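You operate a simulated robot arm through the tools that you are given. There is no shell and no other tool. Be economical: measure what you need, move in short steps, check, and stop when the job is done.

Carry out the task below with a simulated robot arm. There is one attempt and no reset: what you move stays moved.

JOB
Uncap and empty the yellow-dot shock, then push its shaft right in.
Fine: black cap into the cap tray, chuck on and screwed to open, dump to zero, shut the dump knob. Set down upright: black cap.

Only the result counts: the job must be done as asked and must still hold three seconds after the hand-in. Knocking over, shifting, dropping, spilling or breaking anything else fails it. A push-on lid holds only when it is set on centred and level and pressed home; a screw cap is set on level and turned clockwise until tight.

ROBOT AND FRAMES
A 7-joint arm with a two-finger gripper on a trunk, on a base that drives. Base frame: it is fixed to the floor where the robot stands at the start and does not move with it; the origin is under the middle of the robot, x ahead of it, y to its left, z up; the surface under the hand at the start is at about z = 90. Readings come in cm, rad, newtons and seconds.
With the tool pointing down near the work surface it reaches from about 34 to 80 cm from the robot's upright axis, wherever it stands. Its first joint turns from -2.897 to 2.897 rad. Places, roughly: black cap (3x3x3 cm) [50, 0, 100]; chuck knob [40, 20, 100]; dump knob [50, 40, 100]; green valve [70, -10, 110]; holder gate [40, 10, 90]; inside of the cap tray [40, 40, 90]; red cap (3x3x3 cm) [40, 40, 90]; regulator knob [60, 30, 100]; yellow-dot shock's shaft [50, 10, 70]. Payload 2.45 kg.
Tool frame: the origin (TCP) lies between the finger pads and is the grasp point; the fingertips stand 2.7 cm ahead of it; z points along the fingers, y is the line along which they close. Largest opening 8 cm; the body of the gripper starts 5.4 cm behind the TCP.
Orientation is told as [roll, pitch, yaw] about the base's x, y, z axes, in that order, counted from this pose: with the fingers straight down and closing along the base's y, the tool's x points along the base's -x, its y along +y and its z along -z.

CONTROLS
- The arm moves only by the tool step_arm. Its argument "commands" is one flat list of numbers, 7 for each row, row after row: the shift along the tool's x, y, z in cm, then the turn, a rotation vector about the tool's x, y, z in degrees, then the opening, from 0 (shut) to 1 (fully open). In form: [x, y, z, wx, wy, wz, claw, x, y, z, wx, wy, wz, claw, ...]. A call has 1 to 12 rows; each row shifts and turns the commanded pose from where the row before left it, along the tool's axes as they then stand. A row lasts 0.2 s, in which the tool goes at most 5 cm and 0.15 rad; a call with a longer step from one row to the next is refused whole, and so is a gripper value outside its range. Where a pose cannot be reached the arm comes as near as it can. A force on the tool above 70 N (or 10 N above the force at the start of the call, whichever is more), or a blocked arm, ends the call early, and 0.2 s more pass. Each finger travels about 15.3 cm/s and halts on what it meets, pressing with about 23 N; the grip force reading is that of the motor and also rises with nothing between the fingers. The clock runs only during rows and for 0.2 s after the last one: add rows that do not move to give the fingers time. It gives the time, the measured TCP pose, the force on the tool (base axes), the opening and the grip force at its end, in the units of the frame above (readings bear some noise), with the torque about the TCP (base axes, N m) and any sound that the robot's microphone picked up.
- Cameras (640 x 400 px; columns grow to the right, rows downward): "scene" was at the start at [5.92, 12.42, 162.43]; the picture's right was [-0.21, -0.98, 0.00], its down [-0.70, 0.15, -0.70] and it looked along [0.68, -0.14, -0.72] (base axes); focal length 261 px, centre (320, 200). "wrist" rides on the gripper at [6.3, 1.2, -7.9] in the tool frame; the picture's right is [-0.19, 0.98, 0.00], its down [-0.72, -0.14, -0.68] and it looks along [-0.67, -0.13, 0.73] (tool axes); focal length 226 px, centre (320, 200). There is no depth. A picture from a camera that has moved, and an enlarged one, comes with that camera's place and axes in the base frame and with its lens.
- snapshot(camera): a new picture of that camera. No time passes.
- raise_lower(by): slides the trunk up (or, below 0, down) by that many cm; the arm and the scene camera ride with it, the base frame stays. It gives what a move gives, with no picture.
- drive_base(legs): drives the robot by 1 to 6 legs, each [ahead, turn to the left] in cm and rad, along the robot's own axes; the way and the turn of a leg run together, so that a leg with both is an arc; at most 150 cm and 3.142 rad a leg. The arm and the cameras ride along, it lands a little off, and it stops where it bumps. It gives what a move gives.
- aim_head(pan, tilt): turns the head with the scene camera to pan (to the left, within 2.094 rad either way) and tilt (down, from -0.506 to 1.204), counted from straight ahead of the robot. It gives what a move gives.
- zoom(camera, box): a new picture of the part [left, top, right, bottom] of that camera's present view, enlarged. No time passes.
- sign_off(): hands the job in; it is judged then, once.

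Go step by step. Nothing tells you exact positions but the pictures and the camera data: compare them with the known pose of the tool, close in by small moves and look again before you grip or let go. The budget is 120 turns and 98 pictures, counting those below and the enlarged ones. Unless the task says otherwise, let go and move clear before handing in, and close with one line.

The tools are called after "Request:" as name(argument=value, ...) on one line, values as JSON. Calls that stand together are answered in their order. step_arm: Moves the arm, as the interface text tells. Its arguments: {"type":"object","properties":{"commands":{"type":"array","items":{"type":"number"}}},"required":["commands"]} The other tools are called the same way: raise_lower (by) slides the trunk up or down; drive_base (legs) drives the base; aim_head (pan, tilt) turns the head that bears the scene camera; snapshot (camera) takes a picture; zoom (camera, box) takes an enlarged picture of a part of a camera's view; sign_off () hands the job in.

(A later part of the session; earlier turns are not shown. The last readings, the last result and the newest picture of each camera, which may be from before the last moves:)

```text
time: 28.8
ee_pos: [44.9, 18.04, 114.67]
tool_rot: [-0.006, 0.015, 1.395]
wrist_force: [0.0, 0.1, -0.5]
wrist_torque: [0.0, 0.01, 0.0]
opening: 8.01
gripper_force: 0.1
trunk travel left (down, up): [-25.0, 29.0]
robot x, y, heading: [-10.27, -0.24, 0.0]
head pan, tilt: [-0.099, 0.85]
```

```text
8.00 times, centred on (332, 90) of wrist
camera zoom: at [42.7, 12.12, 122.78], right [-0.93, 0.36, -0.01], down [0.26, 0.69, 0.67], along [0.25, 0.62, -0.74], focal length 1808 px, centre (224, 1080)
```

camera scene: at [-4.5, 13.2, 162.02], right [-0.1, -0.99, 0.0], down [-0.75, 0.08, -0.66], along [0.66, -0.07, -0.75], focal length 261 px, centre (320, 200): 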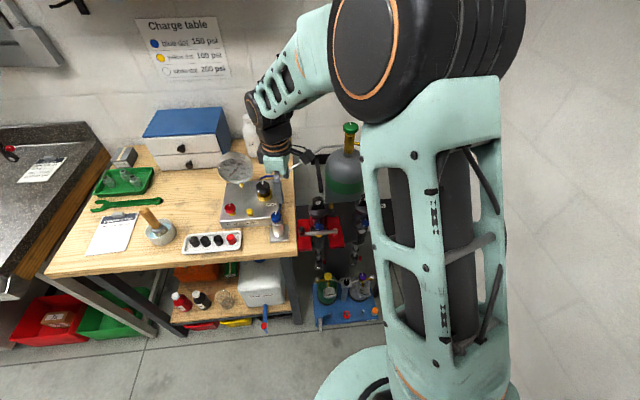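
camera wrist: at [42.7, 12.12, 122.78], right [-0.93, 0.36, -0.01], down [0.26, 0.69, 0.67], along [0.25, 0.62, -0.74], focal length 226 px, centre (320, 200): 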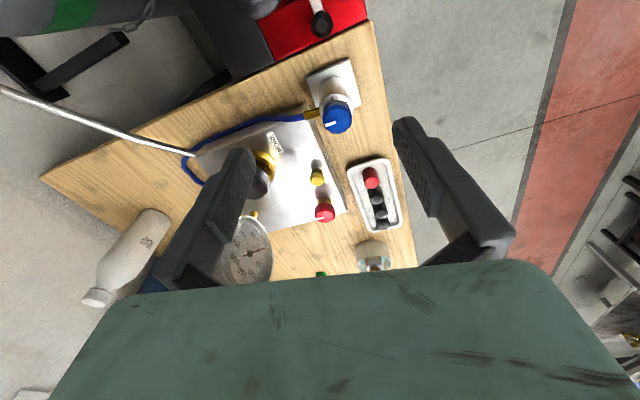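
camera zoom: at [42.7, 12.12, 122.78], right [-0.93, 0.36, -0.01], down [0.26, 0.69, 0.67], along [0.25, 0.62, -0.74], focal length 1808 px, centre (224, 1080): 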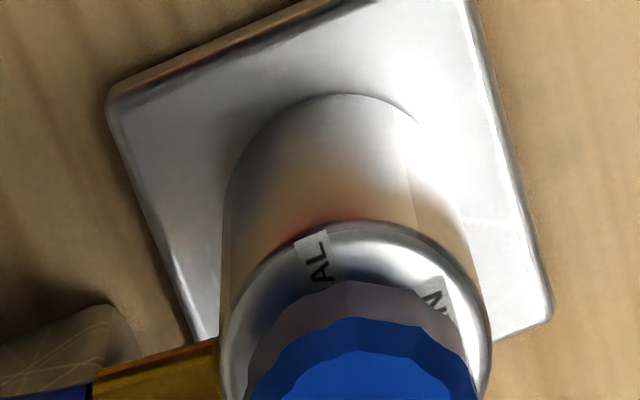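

The chuck stands vertical at about [44.45, 21.2], knob top z≈101, hose leaving towards +x; the labels run SEAL (-y) then OPEN (-x), so clockwise. I'll grip the body diagonally (yaw 45°) to clear hose and shock eye.

Request:
step_arm(commands=[0, 0, 0, 0, 0, 7, 1, 0, 0, 0, 0, 0, 7, 1, 0, 0, 0, 0, 0, 7, 1, 0, 0, 0, 0, 0, 7, 1, 0, 0, 0, 0, 0, 7, 1, -1.9, 2.56, 0, 0, 0, 0, 1, 0, 0, 4.8, 0, 0, 0, 1, 0, 0, 4.5, 0, 0, 0, 1])

Request:
snapshot(camera="wrist")

Request:
zoom(camera="scene", box=[226, 160, 322, 250])

```text
time: 30.6
ee_pos: [44.83, 21.29, 105.36]
tool_rot: [-0.016, 0.011, 0.784]
wrist_force: [0.2, 0.0, -0.6]
wrist_torque: [-0.03, 0.0, 0.01]
opening: 8.01
gripper_force: 0.1
trunk travel left (down, up): [-25.0, 29.0]
robot x, y, heading: [-10.33, 0.14, -0.0]
head pan, tilt: [-0.099, 0.85]
```

```text
55 pictures are left
camera wrist: at [39.61, 17.76, 113.3], right [-0.56, 0.83, -0.02], down [0.61, 0.42, 0.68], along [0.57, 0.36, -0.74], focal length 226 px, centre (320, 200)
```

wrist: 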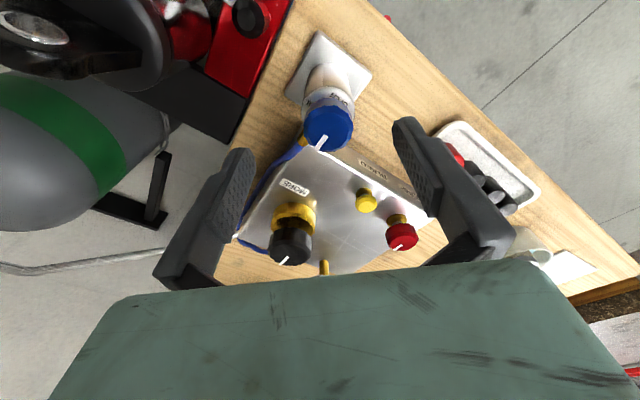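

```text
4.44 times, centred on (274, 205) of scene
camera zoom: at [-4.43, 13.27, 162.01], right [-0.1, -0.99, 0.0], down [-0.75, 0.07, -0.66], along [0.66, -0.07, -0.75], focal length 1159 px, centre (524, 178)
```

zoom: 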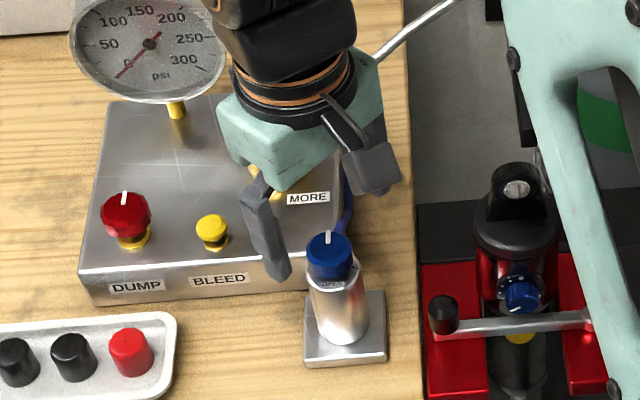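

Centre off by ~0.4 cm in x; correct, descend to z≈96.3, and close on the body.

Request:
step_arm(commands=[0.32, 0.32, 2, 0, 0, 0, 1, 0, 0, 3.5, 0, 0, 0, 1, 0, 0, 3.5, 0, 0, 0, 1])

Request:
snapshot(camera="wrist")

```text
time: 31.4
ee_pos: [44.19, 21.21, 96.43]
tool_rot: [-0.016, 0.007, 0.784]
wrist_force: [-0.4, 0.0, 0.0]
wrist_torque: [0.04, -0.04, -0.02]
opening: 8.02
gripper_force: 0.1
trunk travel left (down, up): [-25.0, 29.0]
robot x, y, heading: [-10.52, -0.27, 0.003]
head pan, tilt: [-0.099, 0.85]
```

```text
53 pictures are left
camera wrist: at [38.98, 17.66, 104.23], right [-0.56, 0.83, -0.02], down [0.61, 0.42, 0.68], along [0.57, 0.37, -0.74], focal length 226 px, centre (320, 200)
```

wrist: 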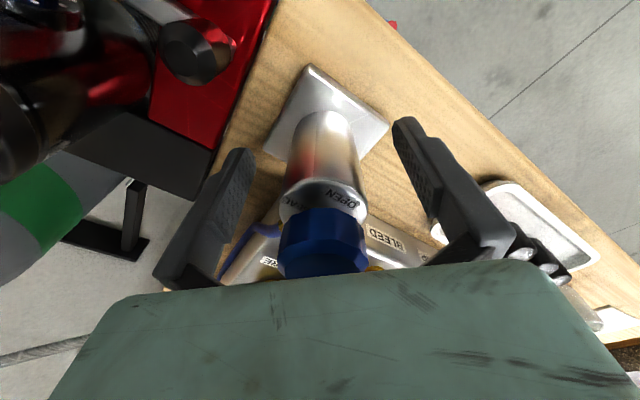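

Request:
step_arm(commands=[0, 0, 0, 0, 0, 0, 0, 0, 0, 0, 0, 0, 0, 0, 0, 0, 0, 0, 0, 0, 0])

Request:
zoom(camera="wrist", box=[160, 40, 480, 300])

```text
time: 32.2
ee_pos: [44.16, 21.24, 96.21]
tool_rot: [-0.014, 0.011, 0.784]
wrist_force: [-3.0, 1.1, 0.5]
wrist_torque: [0.43, 0.52, -0.03]
opening: 3.75
gripper_force: 22.8
trunk travel left (down, up): [-25.0, 29.0]
robot x, y, heading: [-10.42, -0.02, 0.003]
head pan, tilt: [-0.099, 0.85]
```

```text
1.54 times, centred on (320, 170) of wrist
camera zoom: at [38.9, 17.69, 104.25], right [-0.56, 0.83, -0.02], down [0.61, 0.42, 0.68], along [0.57, 0.37, -0.74], focal length 348 px, centre (320, 246)
```

zoom: 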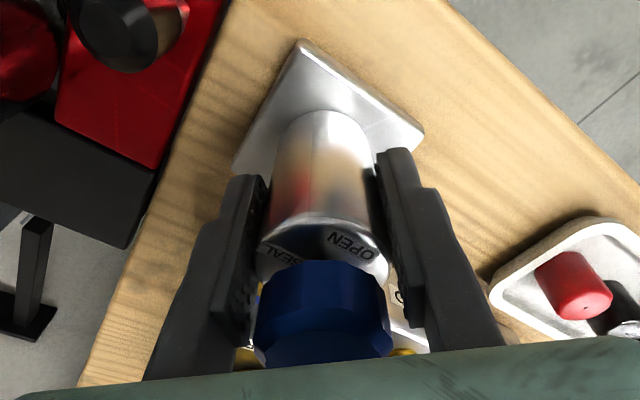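

Gripped the chuck body at 3.75 cm. Lift straight up.

Request:
step_arm(commands=[0, 0, -1.5, 0, 0, 0, 0, 0, 0, -3, 0, 0, 0, 0, 0, 0, -3.5, 0, 0, 0, 0, 0, 0, -3.5, 0, 0, 0, 0, 0, 0, -2.5, 0, 0, 0, 0])

Request:
zoom(camera="scene", box=[226, 130, 354, 250])

```text
time: 33.4
ee_pos: [44.13, 21.59, 110.26]
tool_rot: [-0.014, 0.012, 0.784]
wrist_force: [-0.7, 0.1, -2.9]
wrist_torque: [0.01, -0.02, -0.03]
opening: 3.72
gripper_force: 23.4
trunk travel left (down, up): [-25.0, 29.0]
robot x, y, heading: [-10.3, -0.16, -0.001]
head pan, tilt: [-0.099, 0.85]
```

```text
3.33 times, centred on (290, 190) of scene
camera zoom: at [-4.5, 13.27, 162.01], right [-0.1, -0.99, 0.0], down [-0.75, 0.07, -0.66], along [0.66, -0.07, -0.75], focal length 870 px, centre (420, 233)
```

zoom: 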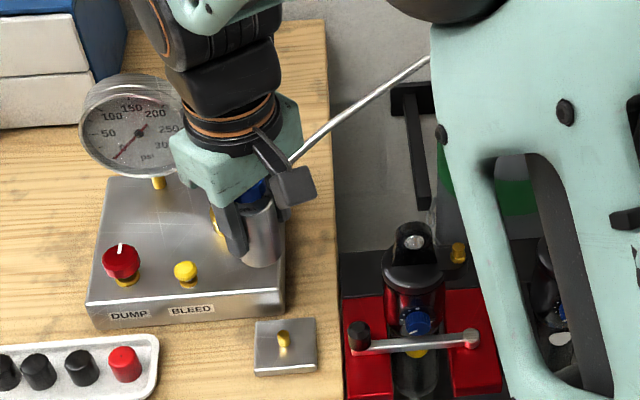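

The chuck is off its dummy post. I carry it round in front of the shock eye to above the valve (~[47.55, 4.2]).

Request:
step_arm(commands=[3.42, -2.73, 0, 0, 0, 0, 0, 3.42, -2.73, 0, 0, 0, 0, 0, 3.42, -2.73, 0, 0, 0, 0, 0, 3.42, -2.73, 0, 0, 0, 0, 0, -1.79, -1.79, 0, 0, 0, 0, 0, -1.79, -1.79, 0, 0, 0, 0, 0])

Request:
snapshot(camera="wrist")

Request:
snapshot(camera="scene")

```text
time: 34.8
ee_pos: [47.39, 4.02, 110.37]
tool_rot: [-0.017, 0.01, 0.782]
wrist_force: [-0.8, -0.3, -2.6]
wrist_torque: [-0.01, 0.04, 0.0]
opening: 3.71
gripper_force: 23.0
trunk travel left (down, up): [-25.0, 29.0]
robot x, y, heading: [-10.32, 0.19, 0.002]
head pan, tilt: [-0.099, 0.85]
```

```text
50 pictures are left
camera wrist: at [42.01, 0.42, 118.4], right [-0.56, 0.83, -0.02], down [0.61, 0.42, 0.68], along [0.57, 0.37, -0.74], focal length 226 px, centre (320, 200)
```

wrist: 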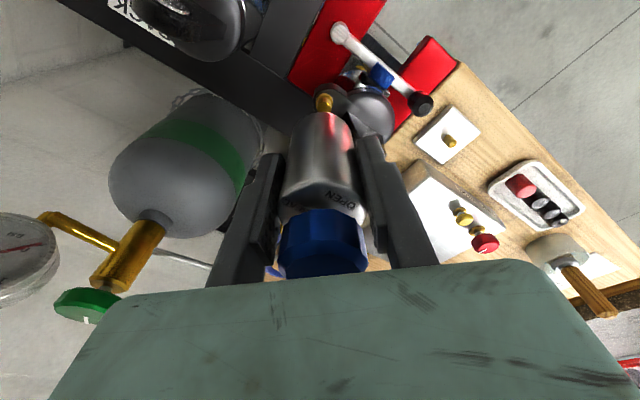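

```text
49 pictures are left
camera scene: at [-4.41, 13.28, 162.0], right [-0.1, -0.99, 0.0], down [-0.75, 0.07, -0.66], along [0.66, -0.07, -0.75], focal length 261 px, centre (320, 200)
```

scene: 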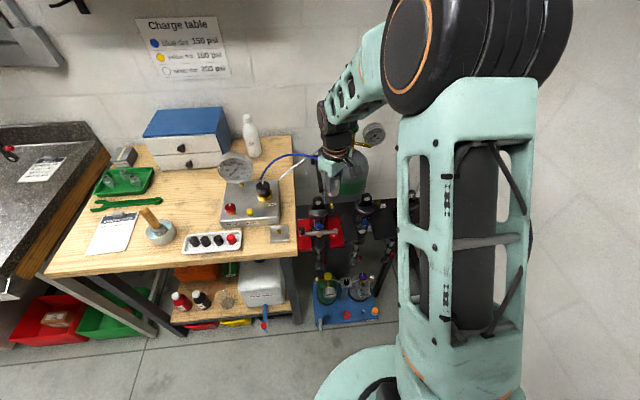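

Request:
zoom(camera="wrist", box=[256, 60, 416, 180])

Request:
zoom(camera="scene", box=[280, 130, 376, 220])

```text
3.33 times, centred on (336, 120) of wrist
camera zoom: at [42.01, 0.42, 118.4], right [-0.56, 0.83, -0.02], down [0.61, 0.42, 0.68], along [0.57, 0.37, -0.74], focal length 754 px, centre (267, 467)
```

zoom: 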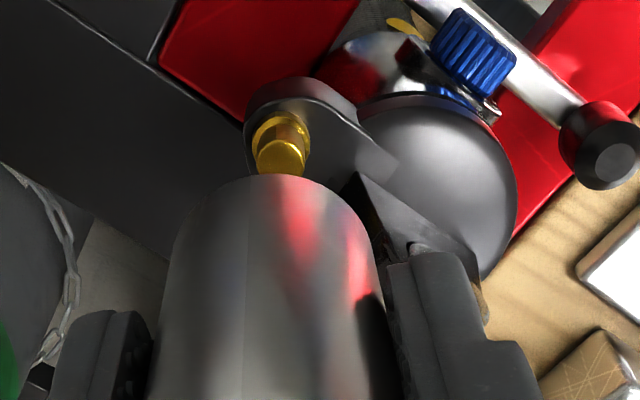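

```text
4.44 times, centred on (328, 175) of scene
camera zoom: at [-4.41, 13.28, 162.0], right [-0.1, -0.99, 0.0], down [-0.75, 0.07, -0.66], along [0.66, -0.07, -0.75], focal length 1159 px, centre (284, 311)
```

zoom: 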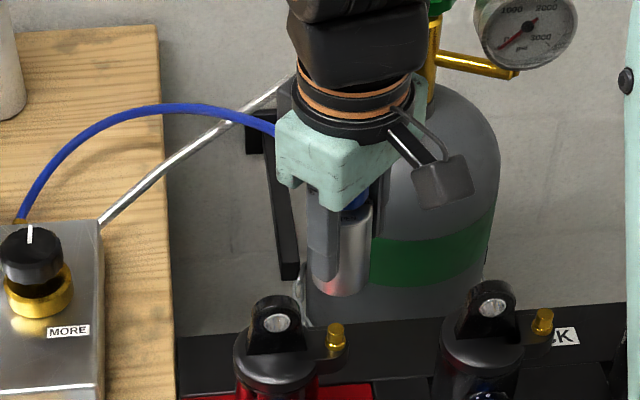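

Geometry agrees: valve top is directly under the chuck axis within ~0.1 cm. Lower 4.5 cm and check.

Request:
step_arm(commands=[0, 0, 2.5, 0, 0, 0, 0, 0, 0, 2, 0, 0, 0, 0, 0, 0, 0, 0, 0, 0, 0])

Request:
zoom(camera="wrist", box=[240, 80, 400, 200])

Request:
zoom(camera="scene", box=[300, 170, 364, 220])

```text
time: 35.6
ee_pos: [47.29, 3.77, 106.3]
tool_rot: [-0.016, 0.008, 0.784]
wrist_force: [0.9, -0.5, -2.9]
wrist_torque: [0.01, -0.01, -0.01]
opening: 3.68
gripper_force: 23.1
trunk travel left (down, up): [-25.0, 29.0]
robot x, y, heading: [-10.07, -0.04, -0.001]
head pan, tilt: [-0.099, 0.85]
```

```text
3.33 times, centred on (320, 140) of wrist
camera zoom: at [41.98, 0.16, 114.29], right [-0.56, 0.83, -0.02], down [0.61, 0.42, 0.68], along [0.57, 0.37, -0.74], focal length 754 px, centre (320, 400)
```

zoom: 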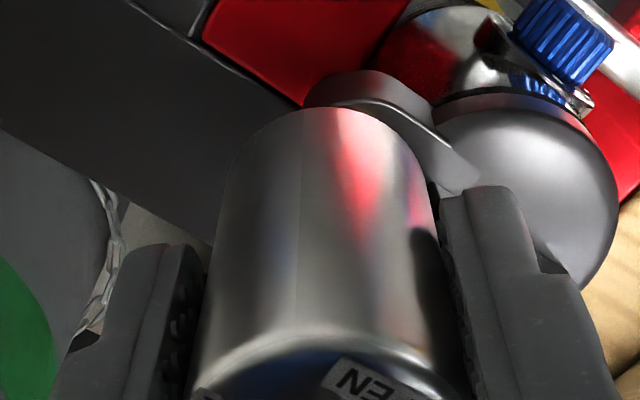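

```text
8.00 times, centred on (332, 195) of scene
camera zoom: at [-4.48, 13.27, 162.01], right [-0.1, -0.99, 0.0], down [-0.75, 0.07, -0.66], along [0.66, -0.07, -0.75], focal length 2087 px, centre (224, 240)
```

zoom: 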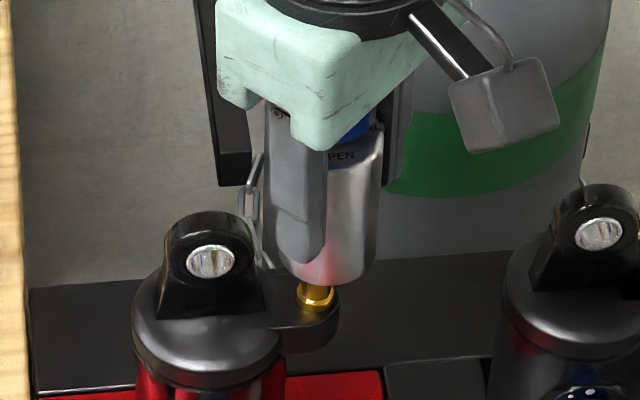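

Scene view shows the chuck ~0.3 cm too far to -y; nudge and recheck.

Request:
step_arm(commands=[-0.28, 0.14, 0, 0, 0, 0, 0, 0, 0, 0, 0, 0, 0, 0])

Request:
zoom(camera="scene", box=[310, 180, 358, 217])

Request:
zoom(camera="wrist", box=[240, 80, 400, 200])

```text
time: 36.2
ee_pos: [47.43, 4.03, 106.28]
tool_rot: [-0.016, 0.011, 0.783]
wrist_force: [0.5, -0.3, -2.3]
wrist_torque: [0.01, 0.01, 0.0]
opening: 3.71
gripper_force: 22.9
trunk travel left (down, up): [-25.0, 29.0]
robot x, y, heading: [-10.34, 0.2, -0.001]
head pan, tilt: [-0.099, 0.85]
```

```text
10.81 times, centred on (334, 198) of scene
camera zoom: at [-4.47, 13.27, 162.01], right [-0.1, -0.99, 0.0], down [-0.75, 0.07, -0.66], along [0.66, -0.07, -0.75], focal length 2820 px, centre (169, 216)
```

zoom: 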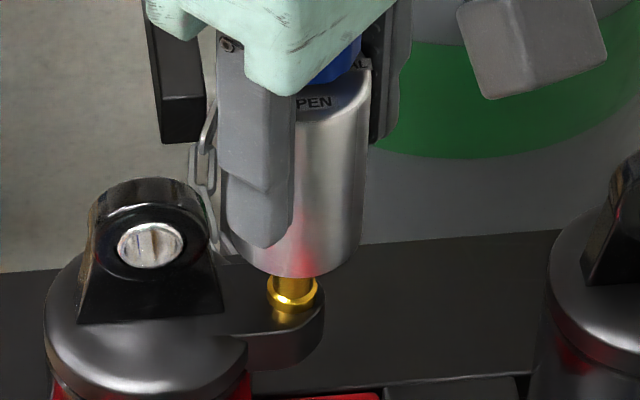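

```text
3.33 times, centred on (320, 140) of wrist
camera zoom: at [42.09, 0.49, 114.2], right [-0.56, 0.83, -0.02], down [0.61, 0.42, 0.68], along [0.57, 0.37, -0.74], focal length 754 px, centre (320, 400)
```

zoom: 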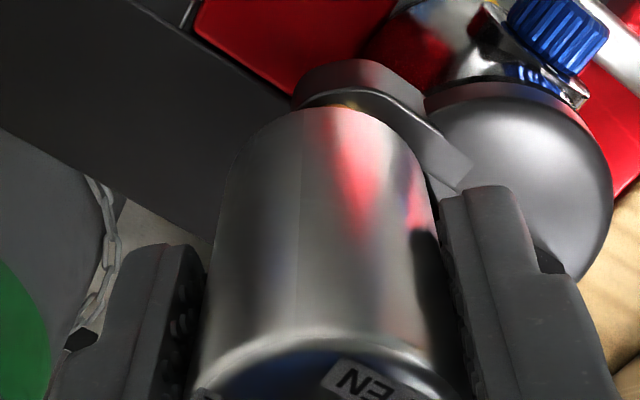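

Nearly coaxial now; a 0.1 cm trim and begin lowering in small steps.

Request:
step_arm(commands=[0, 0.12, 0.6, 0, 0, 0, 0, 0, 0, 0.6, 0, 0, 0, 0, 0, 0, 0.4, 0, 0, 0, 0, 0, 0, 0, 0, 0, 0, 0])

```text
time: 37.2
ee_pos: [47.29, 4.26, 104.64]
tool_rot: [-0.016, 0.011, 0.782]
wrist_force: [0.7, -0.6, -2.6]
wrist_torque: [-0.01, -0.01, 0.02]
opening: 3.7
gripper_force: 23.1
trunk travel left (down, up): [-25.0, 29.0]
robot x, y, heading: [-10.38, 0.17, 0.002]
head pan, tilt: [-0.099, 0.85]
```

Request:
step_arm(commands=[0, 0, 0.4, 0, 0, 0, 0, 0, 0, 0.4, 0, 0, 0, 0, 0, 0, 0, 0, 0, 0, 0])

Request:
zoom(camera="scene", box=[310, 180, 358, 217])

```text
time: 38.0
ee_pos: [47.29, 4.17, 103.77]
tool_rot: [-0.017, 0.01, 0.783]
wrist_force: [2.1, -3.3, 3.9]
wrist_torque: [0.31, 0.25, 0.05]
opening: 3.73
gripper_force: 22.7
trunk travel left (down, up): [-25.0, 29.0]
robot x, y, heading: [-10.12, 0.13, -0.005]
head pan, tilt: [-0.099, 0.85]
```

```text
10.81 times, centred on (334, 198) of scene
camera zoom: at [-4.5, 13.24, 162.02], right [-0.1, -0.99, 0.0], down [-0.75, 0.07, -0.66], along [0.66, -0.07, -0.75], focal length 2820 px, centre (169, 216)
```

zoom: 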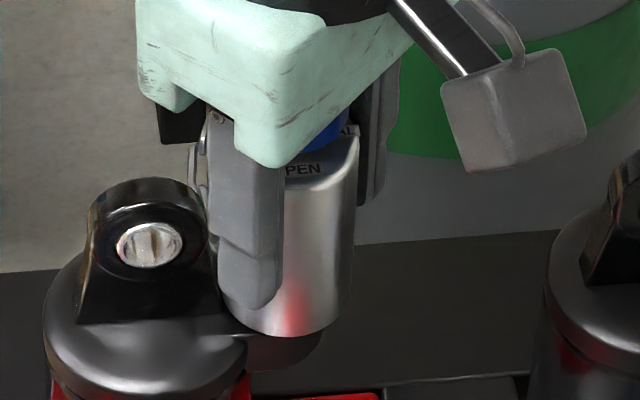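

Request:
step_arm(commands=[0, 0, 0.3, 0, 0, 0, 0, 0, 0, 0, 0, 0, 0, 0])

Request:
zoom(camera="wrist", box=[240, 40, 400, 200])

```text
time: 38.6
ee_pos: [47.27, 4.16, 103.63]
tool_rot: [-0.017, 0.01, 0.783]
wrist_force: [0.5, 0.1, 13.8]
wrist_torque: [0.38, 0.47, -0.01]
opening: 3.72
gripper_force: 23.7
trunk travel left (down, up): [-25.0, 29.0]
robot x, y, heading: [-10.4, 0.14, 0.005]
head pan, tilt: [-0.099, 0.85]
```

```text
2.50 times, centred on (320, 120) of wrist
camera zoom: at [41.94, 0.63, 111.55], right [-0.56, 0.83, -0.02], down [0.6, 0.42, 0.68], along [0.57, 0.37, -0.74], focal length 565 px, centre (320, 400)
```

zoom: 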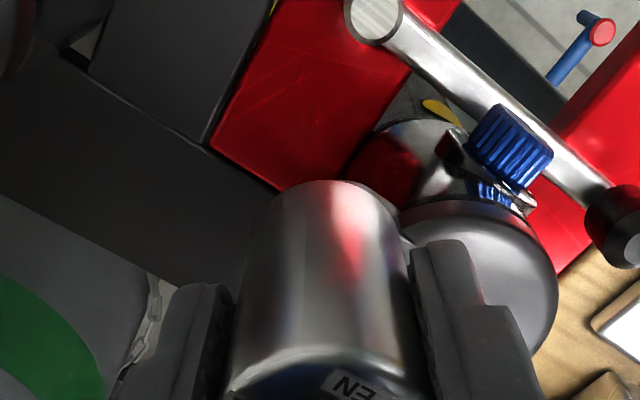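

The chuck is seated (bottom meets the valve boss, 16 N push). Now let go, rise to the knob, and turn the hand back for a full clockwise stroke.

Request:
step_arm(commands=[0, 0, -0.15, 0, 0, 0, 0, 0, 0, 0, 0, 0, 0, 0.65, 0, 0, 0, 0, 0, 0, 0.65, 0, 0, -2, 0, 0, 0, 0.65, 0, 0, -2.1, 0, 0, 0, 0.65, 0, 0, 0, 0, 0, 0, 0.65])

Request:
snapshot(camera="wrist")

Request:
zoom(camera="scene", box=[300, 165, 364, 217])

```text
time: 40.0
ee_pos: [47.33, 4.29, 107.8]
tool_rot: [-0.016, 0.009, 0.785]
wrist_force: [-0.1, 0.2, 0.1]
wrist_torque: [0.0, -0.01, -0.02]
opening: 5.2
gripper_force: 0.0
trunk travel left (down, up): [-25.0, 29.0]
robot x, y, heading: [-10.14, -0.21, 0.001]
head pan, tilt: [-0.099, 0.85]
```

```text
40 pictures are left
camera wrist: at [41.99, 0.78, 115.82], right [-0.56, 0.83, -0.02], down [0.61, 0.42, 0.68], along [0.57, 0.37, -0.74], focal length 226 px, centre (320, 200)
```

wrist: 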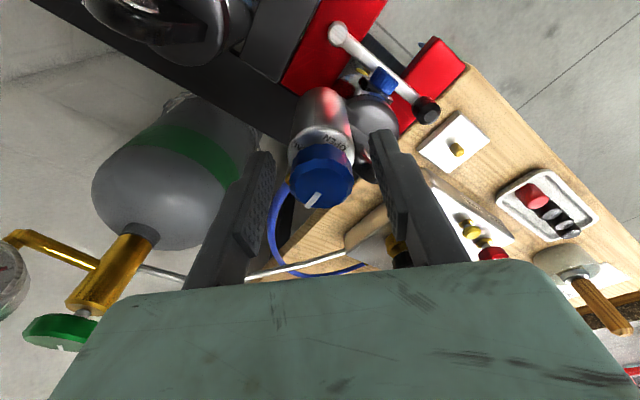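

```text
7.69 times, centred on (332, 191) of scene
camera zoom: at [-4.48, 13.26, 162.01], right [-0.1, -0.99, 0.0], down [-0.75, 0.07, -0.66], along [0.66, -0.07, -0.75], focal length 2007 px, centre (228, 269)
```

zoom: 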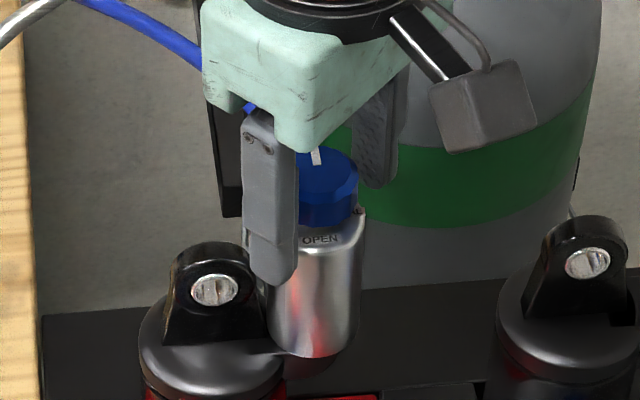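

Chuck stands straight on the valve. Rotate the hand to yaw 90° and grip the knob.

Request:
step_arm(commands=[0, 0, 0, 0, 0, -7.5, 0.65, 0, 0, 0, 0, 0, -7.5, 0.65, 0, 0, 0, 0, 0, -7.5, 0.65, 0, 0, 0, 0, 0, -7.5, 0.65, 0, 0, 0, 0, 0, -7.5, 0.65, 0, 0, 0, 0, 0, -7.5, 0.65, 0, 0, 0.1, 0, 0, 0, 0, 0, 0, 0, 0, 0, 0, 0, 0, 0, 0, 0, 0, 0, 0])

Request:
snapshot(camera="wrist")

```text
time: 42.0
ee_pos: [47.34, 4.24, 107.6]
tool_rot: [-0.007, 0.017, 1.569]
wrist_force: [6.8, -1.2, 8.1]
wrist_torque: [-0.03, -0.81, -0.03]
opening: 3.48
gripper_force: 23.1
trunk travel left (down, up): [-25.0, 29.0]
robot x, y, heading: [-10.6, -0.09, 0.003]
head pan, tilt: [-0.099, 0.85]
```

```text
38 pictures are left
camera wrist: at [46.09, -2.07, 115.7], right [-0.98, 0.19, -0.01], down [0.14, 0.73, 0.67], along [0.14, 0.66, -0.74], focal length 226 px, centre (320, 200)
```

wrist: 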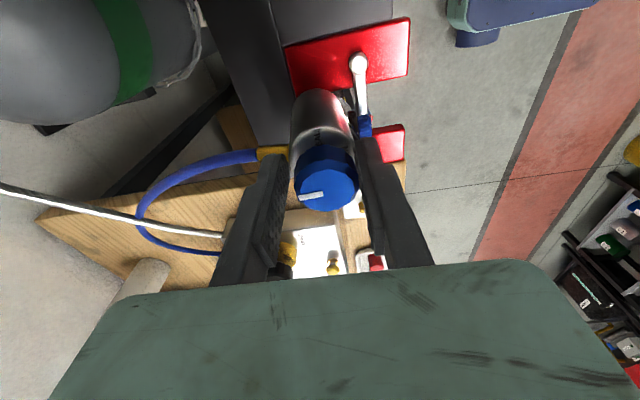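

Grip forces suggest the tips caught the body shoulder; reopen, rise 0.6 and re-close.

Request:
step_arm(commands=[0, 0, 0, 0, 0, 0, 0.65, 0, 0, -0.6, 0, 0, 0, 0.65, 0, 0, 0, 0, 0, 0, 0, 0, 0, 0, 0, 0, 0, 0, 0, 0, 0, 0, 0, 0, 0])

Request:
zoom(camera="wrist", box=[240, 60, 400, 220])

```text
time: 43.2
ee_pos: [47.21, 4.34, 108.17]
tool_rot: [-0.005, 0.017, 1.568]
wrist_force: [-1.3, 2.4, -0.1]
wrist_torque: [0.15, -0.29, 0.04]
opening: 3.01
gripper_force: 23.4
trunk travel left (down, up): [-25.0, 29.0]
robot x, y, heading: [-9.96, -0.05, -0.002]
head pan, tilt: [-0.099, 0.85]
```

```text
2.50 times, centred on (320, 140) of wrist
camera zoom: at [46.03, -2.01, 116.22], right [-0.98, 0.19, -0.01], down [0.14, 0.73, 0.67], along [0.14, 0.66, -0.74], focal length 565 px, centre (320, 350)
```

zoom: 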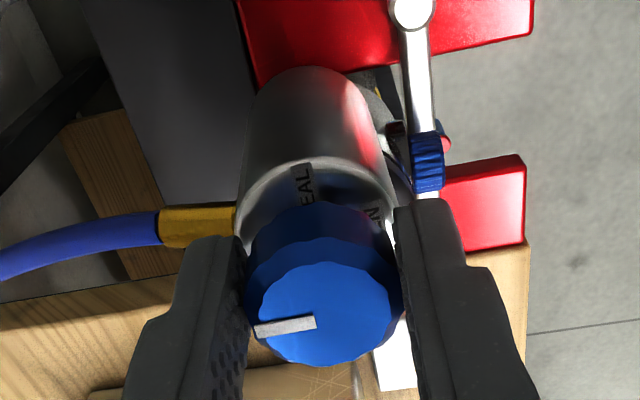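

Now holding the knob (3.0 cm). Turn clockwise 90° first and check.

Request:
step_arm(commands=[0, 0, 0, 0, 0, 8.2, 0, 0, 0, 0, 0, 0, 8.2, 0, 0, 0, 0, 0, 0, 8.2, 0, 0, 0, 0, 0, 0, 8.2, 0, 0, 0, 0, 0, 0, 8.2, 0, 0, 0, 0, 0, 0, 8.2, 0, 0, 0, 0, 0, 0, 8.2, 0, 0, 0, 0, 0, 0, 8.2, 0, 0, 0, 0, 0, 0, 8.2, 0, 0, 0, 0, 0, 0, 8.2, 0, 0, 0, 0, 0, 0, 8, 0])

Request:
snapshot(camera="wrist")

```text
time: 45.6
ee_pos: [47.06, 4.57, 108.34]
tool_rot: [-0.02, -0.005, -0.002]
wrist_force: [-11.2, 16.5, 0.1]
wrist_torque: [0.64, 0.6, 0.1]
opening: 2.94
gripper_force: 23.3
trunk travel left (down, up): [-25.0, 29.0]
robot x, y, heading: [-10.09, 0.31, -0.002]
head pan, tilt: [-0.099, 0.85]
```

```text
36 pictures are left
camera wrist: at [40.83, 5.81, 116.13], right [0.2, 0.98, -0.02], down [0.71, -0.13, 0.69], along [0.67, -0.15, -0.73], focal length 226 px, centre (320, 200)
```

wrist: 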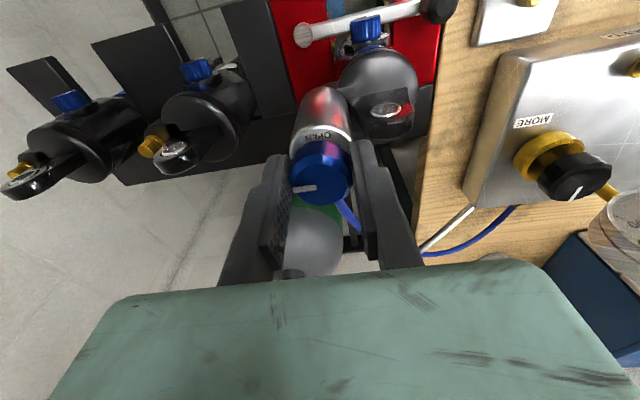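

Pointer is at SEAL, body unturned. Relieve the side load and turn another 90° to OPEN.

Request:
step_arm(commands=[0.2, 0.3, 0, 0, 0, 4, 0, 0, 0, 0, 0, 0, 8.2, 0, 0, 0, 0, 0, 0, 8.2, 0, 0, 0, 0, 0, 0, 8.2, 0, 0, 0, 0, 0, 0, 8.2, 0, 0, 0, 0, 0, 0, 8.2, 0, 0, 0, 0, 0, 0, 8.2, 0, 0, 0, 0, 0, 0, 8.2, 0, 0, 0, 0, 0, 0, 8.2, 0, 0, 0, 0, 0, 0, 8.2, 0, 0, 0, 0, 0, 0, 8.2, 0])

Request:
snapshot(camera="wrist")

Request:
zoom(camera="scene", box=[206, 145, 366, 245])

```text
time: 48.0
ee_pos: [47.29, 4.47, 108.09]
tool_rot: [0.004, -0.019, -1.508]
wrist_force: [18.6, 12.9, 7.2]
wrist_torque: [0.44, -0.76, 0.01]
opening: 3.03
gripper_force: 23.4
trunk travel left (down, up): [-25.0, 29.0]
robot x, y, heading: [-10.15, -0.25, -0.0]
head pan, tilt: [-0.099, 0.85]
```

```text
35 pictures are left
camera wrist: at [48.08, 11.03, 116.0], right [0.99, -0.13, 0.01], down [-0.1, -0.71, 0.69], along [-0.09, -0.69, -0.72], focal length 226 px, centre (320, 200)
```

wrist: 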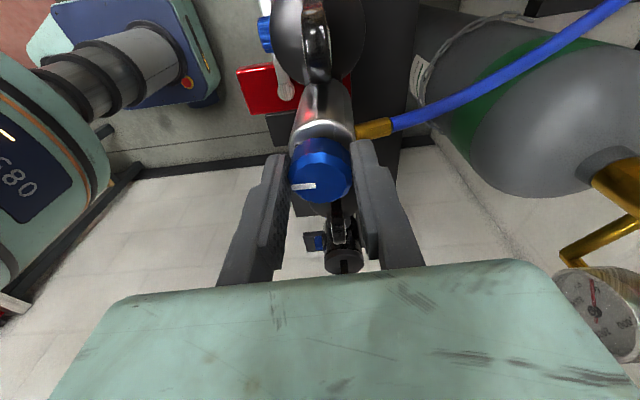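

```text
4.00 times, centred on (286, 195) of scene
camera zoom: at [-4.28, 13.44, 161.99], right [-0.1, -0.99, 0.0], down [-0.75, 0.07, -0.66], along [0.66, -0.07, -0.75], focal length 1044 px, centre (456, 220)
```

zoom: 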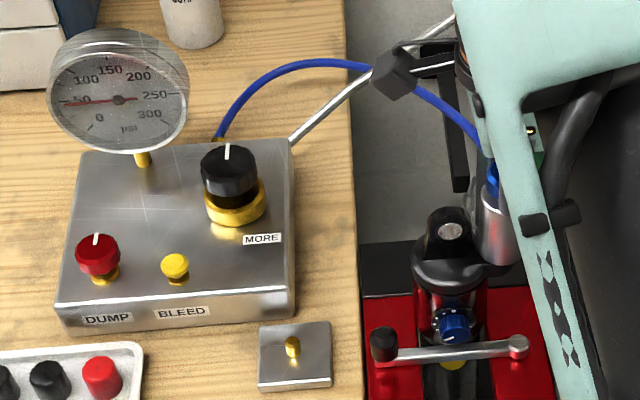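

Gauge rose to ~45 psi with the pointer at OPEN: the chuck is communicating. A last few degrees, then release and rise.

Request:
step_arm(commands=[0, 0, 0, 0, 0, 4, 0, 0, 0, 0, 0, 0, 0, 0, 0, 0, 0, 0, 0, 0, 0.65, 0, 0, 0, 0, 0, 0, 0.65, 0, 0, -3, 0, 0, 0, 0.65, 0, 0, -4, 0, 0, 0, 0.65, 0, 0, -4, 0, 0, 0, 0.65])

Request:
zoom(camera="scene", box=[206, 145, 366, 245])

Request:
snapshot(camera="wrist")

```text
time: 49.6
ee_pos: [46.93, 4.68, 119.11]
tool_rot: [0.007, -0.016, -1.573]
wrist_force: [0.7, 0.5, -0.4]
wrist_torque: [0.02, 0.03, -0.02]
opening: 5.2
gripper_force: 0.0
trunk travel left (down, up): [-25.0, 29.0]
robot x, y, heading: [-10.36, 0.11, 0.002]
head pan, tilt: [-0.099, 0.85]
```

```text
4.00 times, centred on (286, 195) of scene
camera zoom: at [-4.6, 13.24, 162.02], right [-0.1, -0.99, 0.0], down [-0.75, 0.08, -0.66], along [0.66, -0.07, -0.75], focal length 1044 px, centre (456, 220)
```

zoom: 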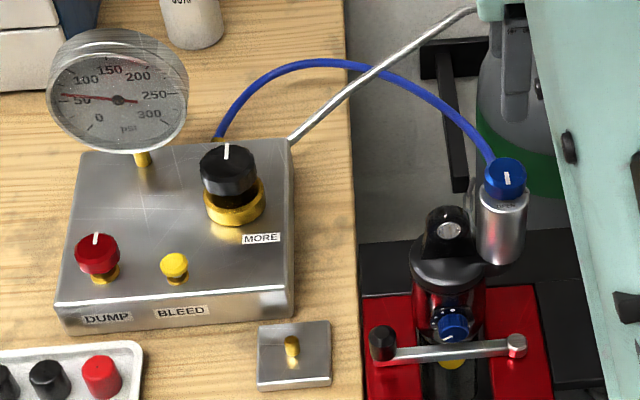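

```text
32 pictures are left
camera wrist: at [48.35, 11.01, 126.98], right [0.98, -0.2, 0.01], down [-0.15, -0.71, 0.69], along [-0.13, -0.68, -0.72], focal length 226 px, centre (320, 200)
```

wrist: 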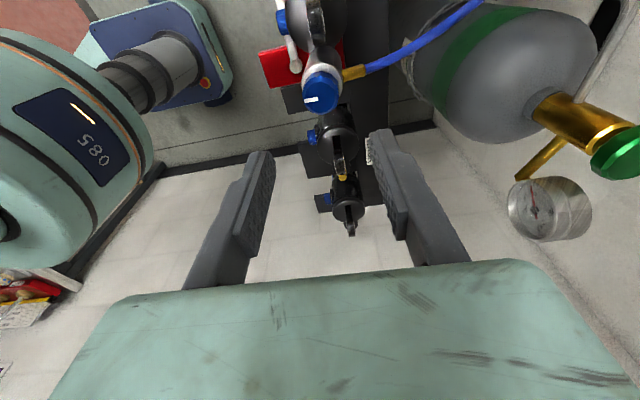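

Gauge is rising towards shock pressure and the chuck stands firm. Move over to the red DUMP knob.

Request:
step_arm(commands=[4.3, 0, 0, 0, 0, 0, 1, 4.3, 0, 0, 0, 0, 0, 1, 4.3, 0, 0, 0, 0, 0, 1, 4.3, 0, 0, 0, 0, 0, 1, 4.3, 0, 0, 0, 0, 0, 1, 4.3, 0.5, 0, 0, 0, 0, 1, 4.3, 0.5, 0, 0, 0, 0, 1, 0, 0, 2, 0, 0, -8.5, 1, 0, 0, 2, 0, 0, -8.5, 1, 0, 0, 2, 0, 0, -8.5, 1, 0, 0, 2, 0, 0, -8.5, 1, 0, 0, 0, 0, 0, -8.5, 1])

Request:
snapshot(camera="wrist")

Request:
zoom(camera="scene", box=[196, 145, 324, 245])

```text
time: 52.2
ee_pos: [47.96, 34.51, 110.55]
tool_rot: [-0.008, -0.016, -0.828]
wrist_force: [-0.5, 0.8, 0.2]
wrist_torque: [0.01, -0.02, -0.01]
opening: 7.99
gripper_force: 0.0
trunk travel left (down, up): [-25.0, 29.0]
robot x, y, heading: [-10.56, 0.25, -0.001]
head pan, tilt: [-0.099, 0.85]
```

```text
31 pictures are left
camera wrist: at [44.73, 40.1, 118.38], right [0.85, 0.52, -0.01], down [0.38, -0.61, 0.69], along [0.36, -0.6, -0.72], focal length 226 px, centre (320, 200)
```

wrist: 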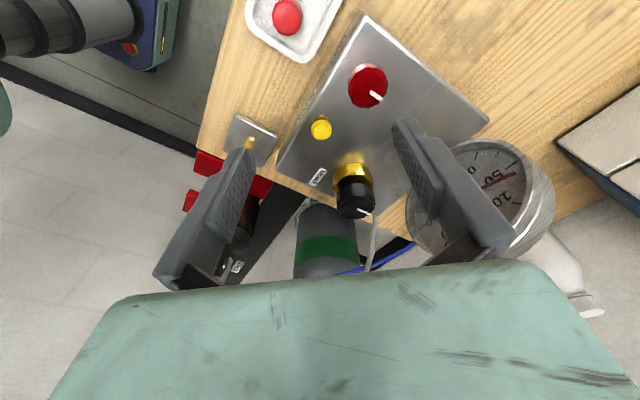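

```text
4.00 times, centred on (260, 195) of scene
camera zoom: at [-4.49, 13.32, 162.01], right [-0.1, -0.99, 0.0], down [-0.75, 0.07, -0.66], along [0.66, -0.07, -0.75], focal length 1044 px, centre (560, 220)
```

zoom: 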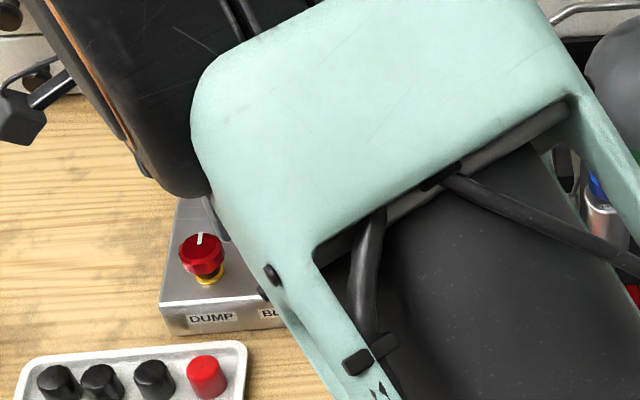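

Dump knob top estimated near [51, 36.4, 99]. Close in above it.

Request:
step_arm(commands=[-0.3, 1.75, 0, 0, 0, 0, 0.7, -0.33, 1.74, 0, 0, 0, 0, 0.7, 0, 0, 3, 0, 0, 0, 0.7, 0, 0, 2, 0, 0, 0, 0.7])

Request:
snapshot(camera="wrist")

```text
time: 53.2
ee_pos: [51.06, 36.6, 105.39]
tool_rot: [-0.01, -0.017, -0.83]
wrist_force: [-0.1, -1.3, 0.0]
wrist_torque: [0.03, 0.0, 0.03]
opening: 5.58
gripper_force: 0.0
trunk travel left (down, up): [-25.0, 29.0]
robot x, y, heading: [-10.24, -0.26, 0.001]
head pan, tilt: [-0.099, 0.85]
```

```text
29 pictures are left
camera wrist: at [47.69, 42.07, 113.24], right [0.85, 0.52, -0.01], down [0.38, -0.61, 0.69], along [0.36, -0.6, -0.72], focal length 226 px, centre (320, 200)
```

wrist: 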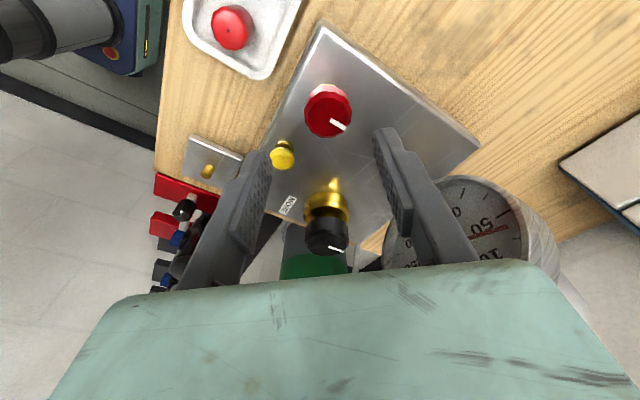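

Request:
step_arm(commands=[-0.3, 0.33, 2, 0, 0, 0, 0.7, 0, 0, 2.5, 0, 0, 0, 0.7, 0, 0, 1.4, 0, 0, 0, 0.7, 0, 0, 0, 0, 0, 0, 0, 0, 0, 0, 0, 0, 0, 0, 0, 0, 0, 0, 0, 0, 0])

Request:
snapshot(camera="wrist")

```text
time: 54.6
ee_pos: [51.55, 36.47, 99.57]
tool_rot: [-0.011, -0.016, -0.829]
wrist_force: [4.3, 3.5, -7.9]
wrist_torque: [0.19, -0.73, 0.04]
opening: 3.34
gripper_force: 45.1
trunk travel left (down, up): [-25.0, 29.0]
robot x, y, heading: [-10.39, -0.09, 0.003]
head pan, tilt: [-0.099, 0.85]
```

```text
28 pictures are left
camera wrist: at [48.32, 42.07, 107.42], right [0.85, 0.52, -0.01], down [0.38, -0.61, 0.69], along [0.36, -0.6, -0.72], focal length 226 px, centre (320, 200)
```

wrist: 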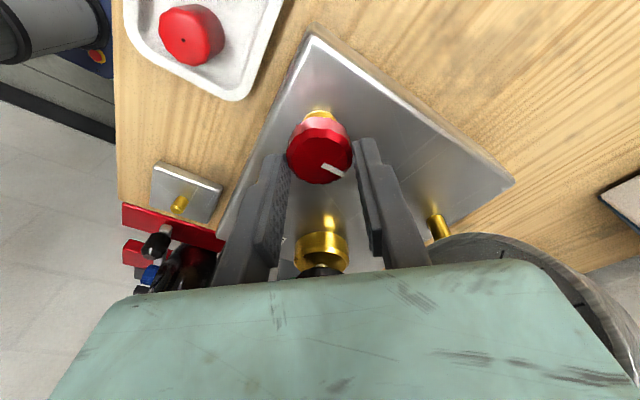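

Knob is between the fingers. Turn counter-clockwise ~90° and look at the gauge.

Request:
step_arm(commands=[0, 0, 0, 0, 0, -8.2, 0, 0, 0, 0, 0, 0, -8.2, 0, 0, 0, 0, 0, 0, -8.2, 0, 0, 0, 0, 0, 0, -8.2, 0, 0, 0, 0, 0, 0, -8.2, 0, 0, 0, 0, 0, 0, -8.2, 0, 0, 0, 0, 0, 0, -8.2, 0, 0, 0, 0, 0, 0, -8.2, 0, 0, 0, 0, 0, 0, -8.2, 0, 0, 0, 0, 0, 0, -8.2, 0])

Request:
snapshot(camera="wrist")

Request:
snapshot(camera="scene")

```text
time: 56.8
ee_pos: [51.61, 36.64, 99.67]
tool_rot: [-0.018, 0.005, 0.603]
wrist_force: [12.0, 22.5, 4.0]
wrist_torque: [1.16, -0.48, -0.02]
opening: 3.36
gripper_force: 45.3
trunk travel left (down, up): [-25.0, 29.0]
robot x, y, heading: [-10.49, -0.01, 0.005]
head pan, tilt: [-0.099, 0.85]
```

```text
27 pictures are left
camera wrist: at [45.73, 34.18, 107.58], right [-0.4, 0.92, -0.02], down [0.67, 0.3, 0.68], along [0.63, 0.26, -0.73], focal length 226 px, centre (320, 200)
```

wrist: 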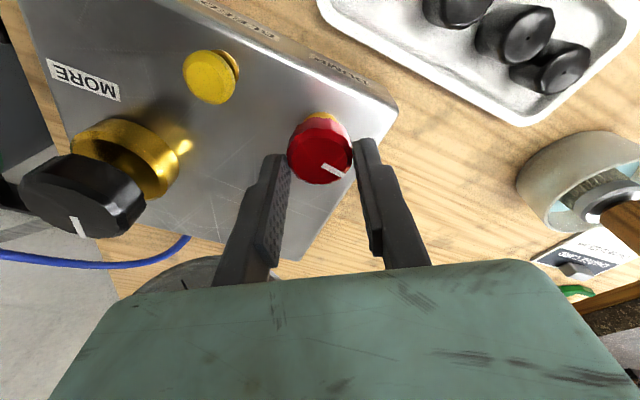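

```text
26 pictures are left
camera scene: at [-4.39, 13.56, 161.99], right [-0.1, -1.0, 0.0], down [-0.75, 0.07, -0.66], along [0.66, -0.07, -0.75], focal length 261 px, centre (320, 200)
```

scene: 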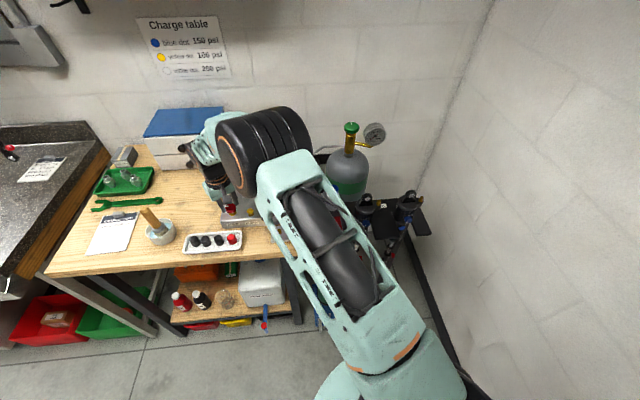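

The knob turned with the hand. Relieve side load, wait, then release and rise to see the gauge.

Request:
step_arm(commands=[-0.26, 0.12, 0, 0, 0, 0, 0, 0, 0, 0, 0, 0, 0, 0, 0, 0, 0, 0, 0, 0, 0, 0, 0, 0, 0, 0, 0, 0, 0, 0, 0, 0, 0, 0, 0, 0, 0, 0, 0, 0, 0, 0, 0, 0, 0, 0, 0, 0, 0.7, 0, 0, 0, 0, 0, 0, 0.7, 0, 0, -3, 0, 0, 0, 0.7, 0, 0, -4, 0, 0, 0, 0.7, 0, 0, -4, 0, 0, 0, 0.7])

Request:
zoom(camera="wrist", box=[100, 0, 420, 290])

Request:
zoom(camera="scene", box=[180, 120, 340, 250])

```text
time: 59.2
ee_pos: [51.37, 36.77, 110.61]
tool_rot: [-0.018, 0.008, 0.601]
wrist_force: [0.1, 0.1, 0.1]
wrist_torque: [0.03, -0.03, 0.01]
opening: 5.59
gripper_force: 0.1
trunk travel left (down, up): [-25.0, 29.0]
robot x, y, heading: [-10.17, 0.39, 0.005]
head pan, tilt: [-0.099, 0.85]
```

```text
1.38 times, centred on (260, 145) of wrist
camera zoom: at [45.5, 34.22, 118.52], right [-0.4, 0.92, -0.02], down [0.67, 0.3, 0.68], along [0.63, 0.26, -0.73], focal length 312 px, centre (403, 276)
```

zoom: 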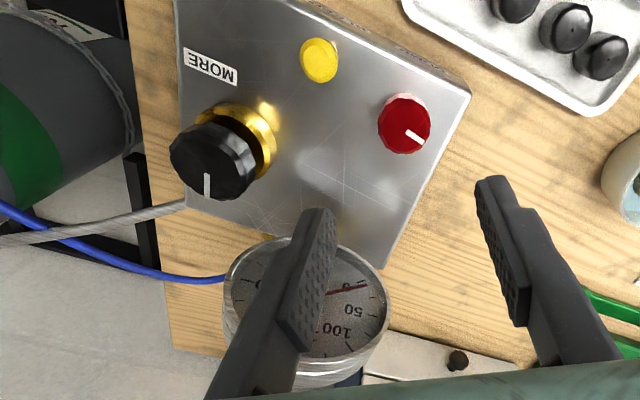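

```text
3.08 times, centred on (260, 185) of scene
camera zoom: at [-4.53, 13.29, 162.02], right [-0.1, -1.0, 0.0], down [-0.75, 0.07, -0.66], along [0.66, -0.07, -0.75], focal length 803 px, centre (505, 246)
```

zoom: 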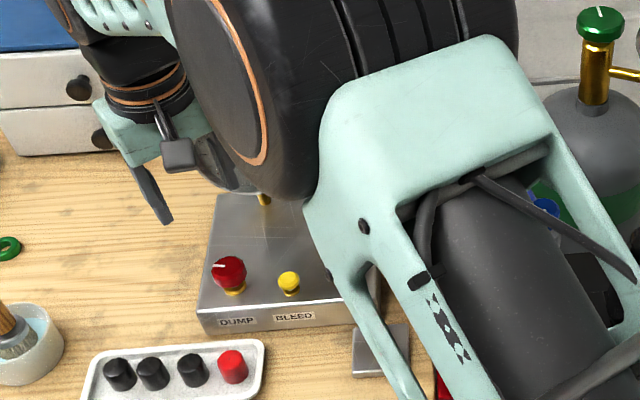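

Request:
zoom(camera="wrist", box=[250, 170, 314, 220])

```text
8.00 times, centred on (282, 195) of wrist
camera zoom: at [45.5, 34.22, 118.52], right [-0.4, 0.92, -0.02], down [0.67, 0.3, 0.68], along [0.63, 0.26, -0.73], focal length 1808 px, centre (624, 240)
```

zoom: 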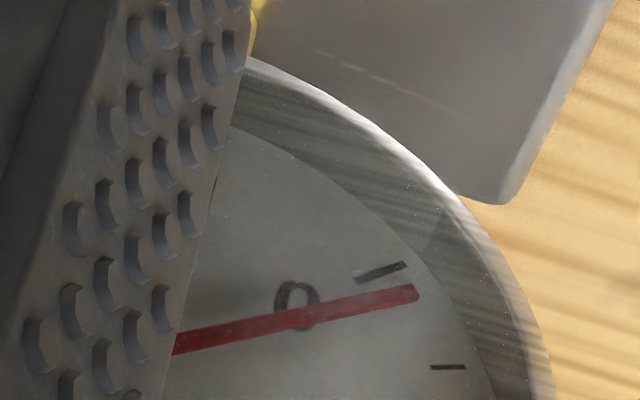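

Almost at zero (~10 psi) and falling. Wait and look again.

Request:
step_arm(commands=[0, 0, 0, 0, 0, 0, 0.7, 0, 0, 0, 0, 0, 0, 0.7, 0, 0, 0, 0, 0, 0, 0.7, 0, 0, 0, 0, 0, 0, 0.7, 0, 0, 0, 0, 0, 0, 0.7, 0, 0, 0, 0, 0, 0, 0.7, 0, 0, 0, 0, 0, 0, 0.7, 0, 0, 0, 0, 0, 0, 0.7, 0, 0, 0, 0, 0, 0, 0.7, 0, 0, 0, 0, 0, 0, 0.7, 0, 0, 0, 0, 0, 0, 0.7, 0, 0, 0, 0, 0, 0, 0.7])

Request:
step_arm(commands=[0, 0, 0, 0, 0, 0, 0.7, 0, 0, 0, 0, 0, 0, 0.7, 0, 0, 0, 0, 0, 0, 0.7, 0, 0, 0, 0, 0, 0, 0.7, 0, 0, 0, 0, 0, 0, 0.7, 0, 0, 0, 0, 0, 0, 0.7, 0, 0, 0, 0, 0, 0, 0.7, 0, 0, 0, 0, 0, 0, 0.7, 0, 0, 0, 0, 0, 0, 0.7, 0, 0, 0, 0, 0, 0, 0.7, 0, 0, 0, 0, 0, 0, 0.7, 0, 0, 0, 0, 0, 0, 0.7])

Request:
zoom(camera="wrist", box=[250, 170, 314, 220])

```text
time: 61.8
ee_pos: [51.39, 36.69, 110.64]
tool_rot: [-0.018, 0.007, 0.6]
wrist_force: [-0.8, -0.1, -0.2]
wrist_torque: [0.01, -0.01, -0.01]
opening: 5.62
gripper_force: 0.1
trunk travel left (down, up): [-25.0, 29.0]
robot x, y, heading: [-9.89, 0.13, -0.003]
head pan, tilt: [-0.099, 0.85]
```

```text
time: 64.4
ee_pos: [51.46, 36.7, 110.48]
tool_rot: [-0.015, 0.007, 0.6]
wrist_force: [-0.2, 0.3, -0.1]
wrist_torque: [0.0, 0.02, -0.01]
opening: 5.6
gripper_force: 0.0
trunk travel left (down, up): [-25.0, 29.0]
robot x, y, heading: [-9.91, -0.04, 0.002]
head pan, tilt: [-0.099, 0.85]
```

```text
8.00 times, centred on (282, 195) of wrist
camera zoom: at [45.57, 34.21, 118.45], right [-0.39, 0.92, -0.02], down [0.67, 0.3, 0.68], along [0.63, 0.26, -0.73], focal length 1808 px, centre (624, 240)
```

zoom: 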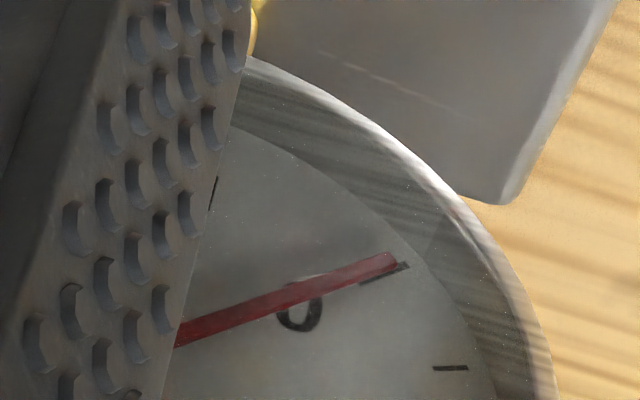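

Zero. Go down, regrip the dump knob and turn it clockwise back to shut.

Request:
step_arm(commands=[0, 0, 4, 0, 0, 0, 0.7, 0, 0, 4, 0, 0, 0, 0.7, 0, 0, 3, 0, 0, 0, 0.7, 0, 0, 0, 0, 0, 0, 0, 0, 0, 0, 0, 0, 0, 0, 0, 0, 0, 0, 0, 0, 0])

Request:
step_arm(commands=[0, 0, 0, 0, 0, 8.2, 0, 0, 0, 0, 0, 0, 8.2, 0, 0, 0, 0, 0, 0, 8.2, 0, 0, 0, 0, 0, 0, 8.2, 0, 0, 0, 0, 0, 0, 8.2, 0, 0, 0, 0, 0, 0, 8.2, 0, 0, 0, 0, 0, 0, 8.2, 0, 0, 0, 0, 0, 0, 8.2, 0, 0, 0, 0, 0, 0, 8.2, 0, 0, 0, 0, 0, 0, 8.2, 0, 0, 0, 0, 0, 0, 5, 0])

Request:
snapshot(camera="wrist")

```text
time: 65.8
ee_pos: [51.51, 36.6, 99.22]
tool_rot: [-0.017, 0.008, 0.6]
wrist_force: [-1.7, -1.6, -12.3]
wrist_torque: [0.89, -0.6, -0.01]
opening: 3.34
gripper_force: 45.0
trunk travel left (down, up): [-25.0, 29.0]
robot x, y, heading: [-10.29, 0.26, -0.0]
head pan, tilt: [-0.099, 0.85]
```

```text
time: 68.2
ee_pos: [51.63, 36.34, 99.73]
tool_rot: [-0.009, -0.02, -0.921]
wrist_force: [-8.4, -26.8, -6.3]
wrist_torque: [-1.1, -0.21, 0.29]
opening: 3.36
gripper_force: 45.1
trunk travel left (down, up): [-25.0, 29.0]
robot x, y, heading: [-10.38, -0.15, -0.001]
head pan, tilt: [-0.099, 0.85]
```

```text
21 pictures are left
camera wrist: at [48.9, 42.26, 107.62], right [0.9, 0.44, 0.0], down [0.32, -0.64, 0.7], along [0.3, -0.63, -0.72], focal length 226 px, centre (320, 200)
```

wrist: 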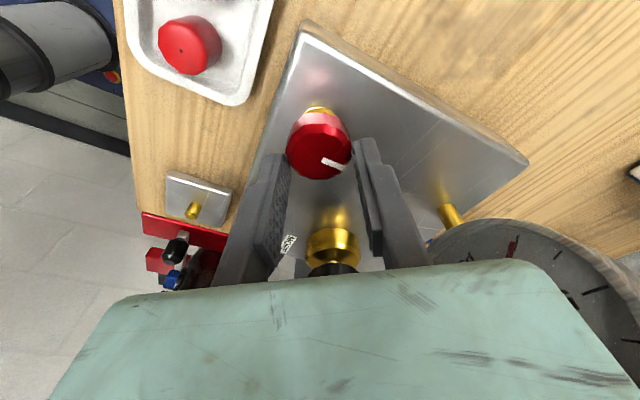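

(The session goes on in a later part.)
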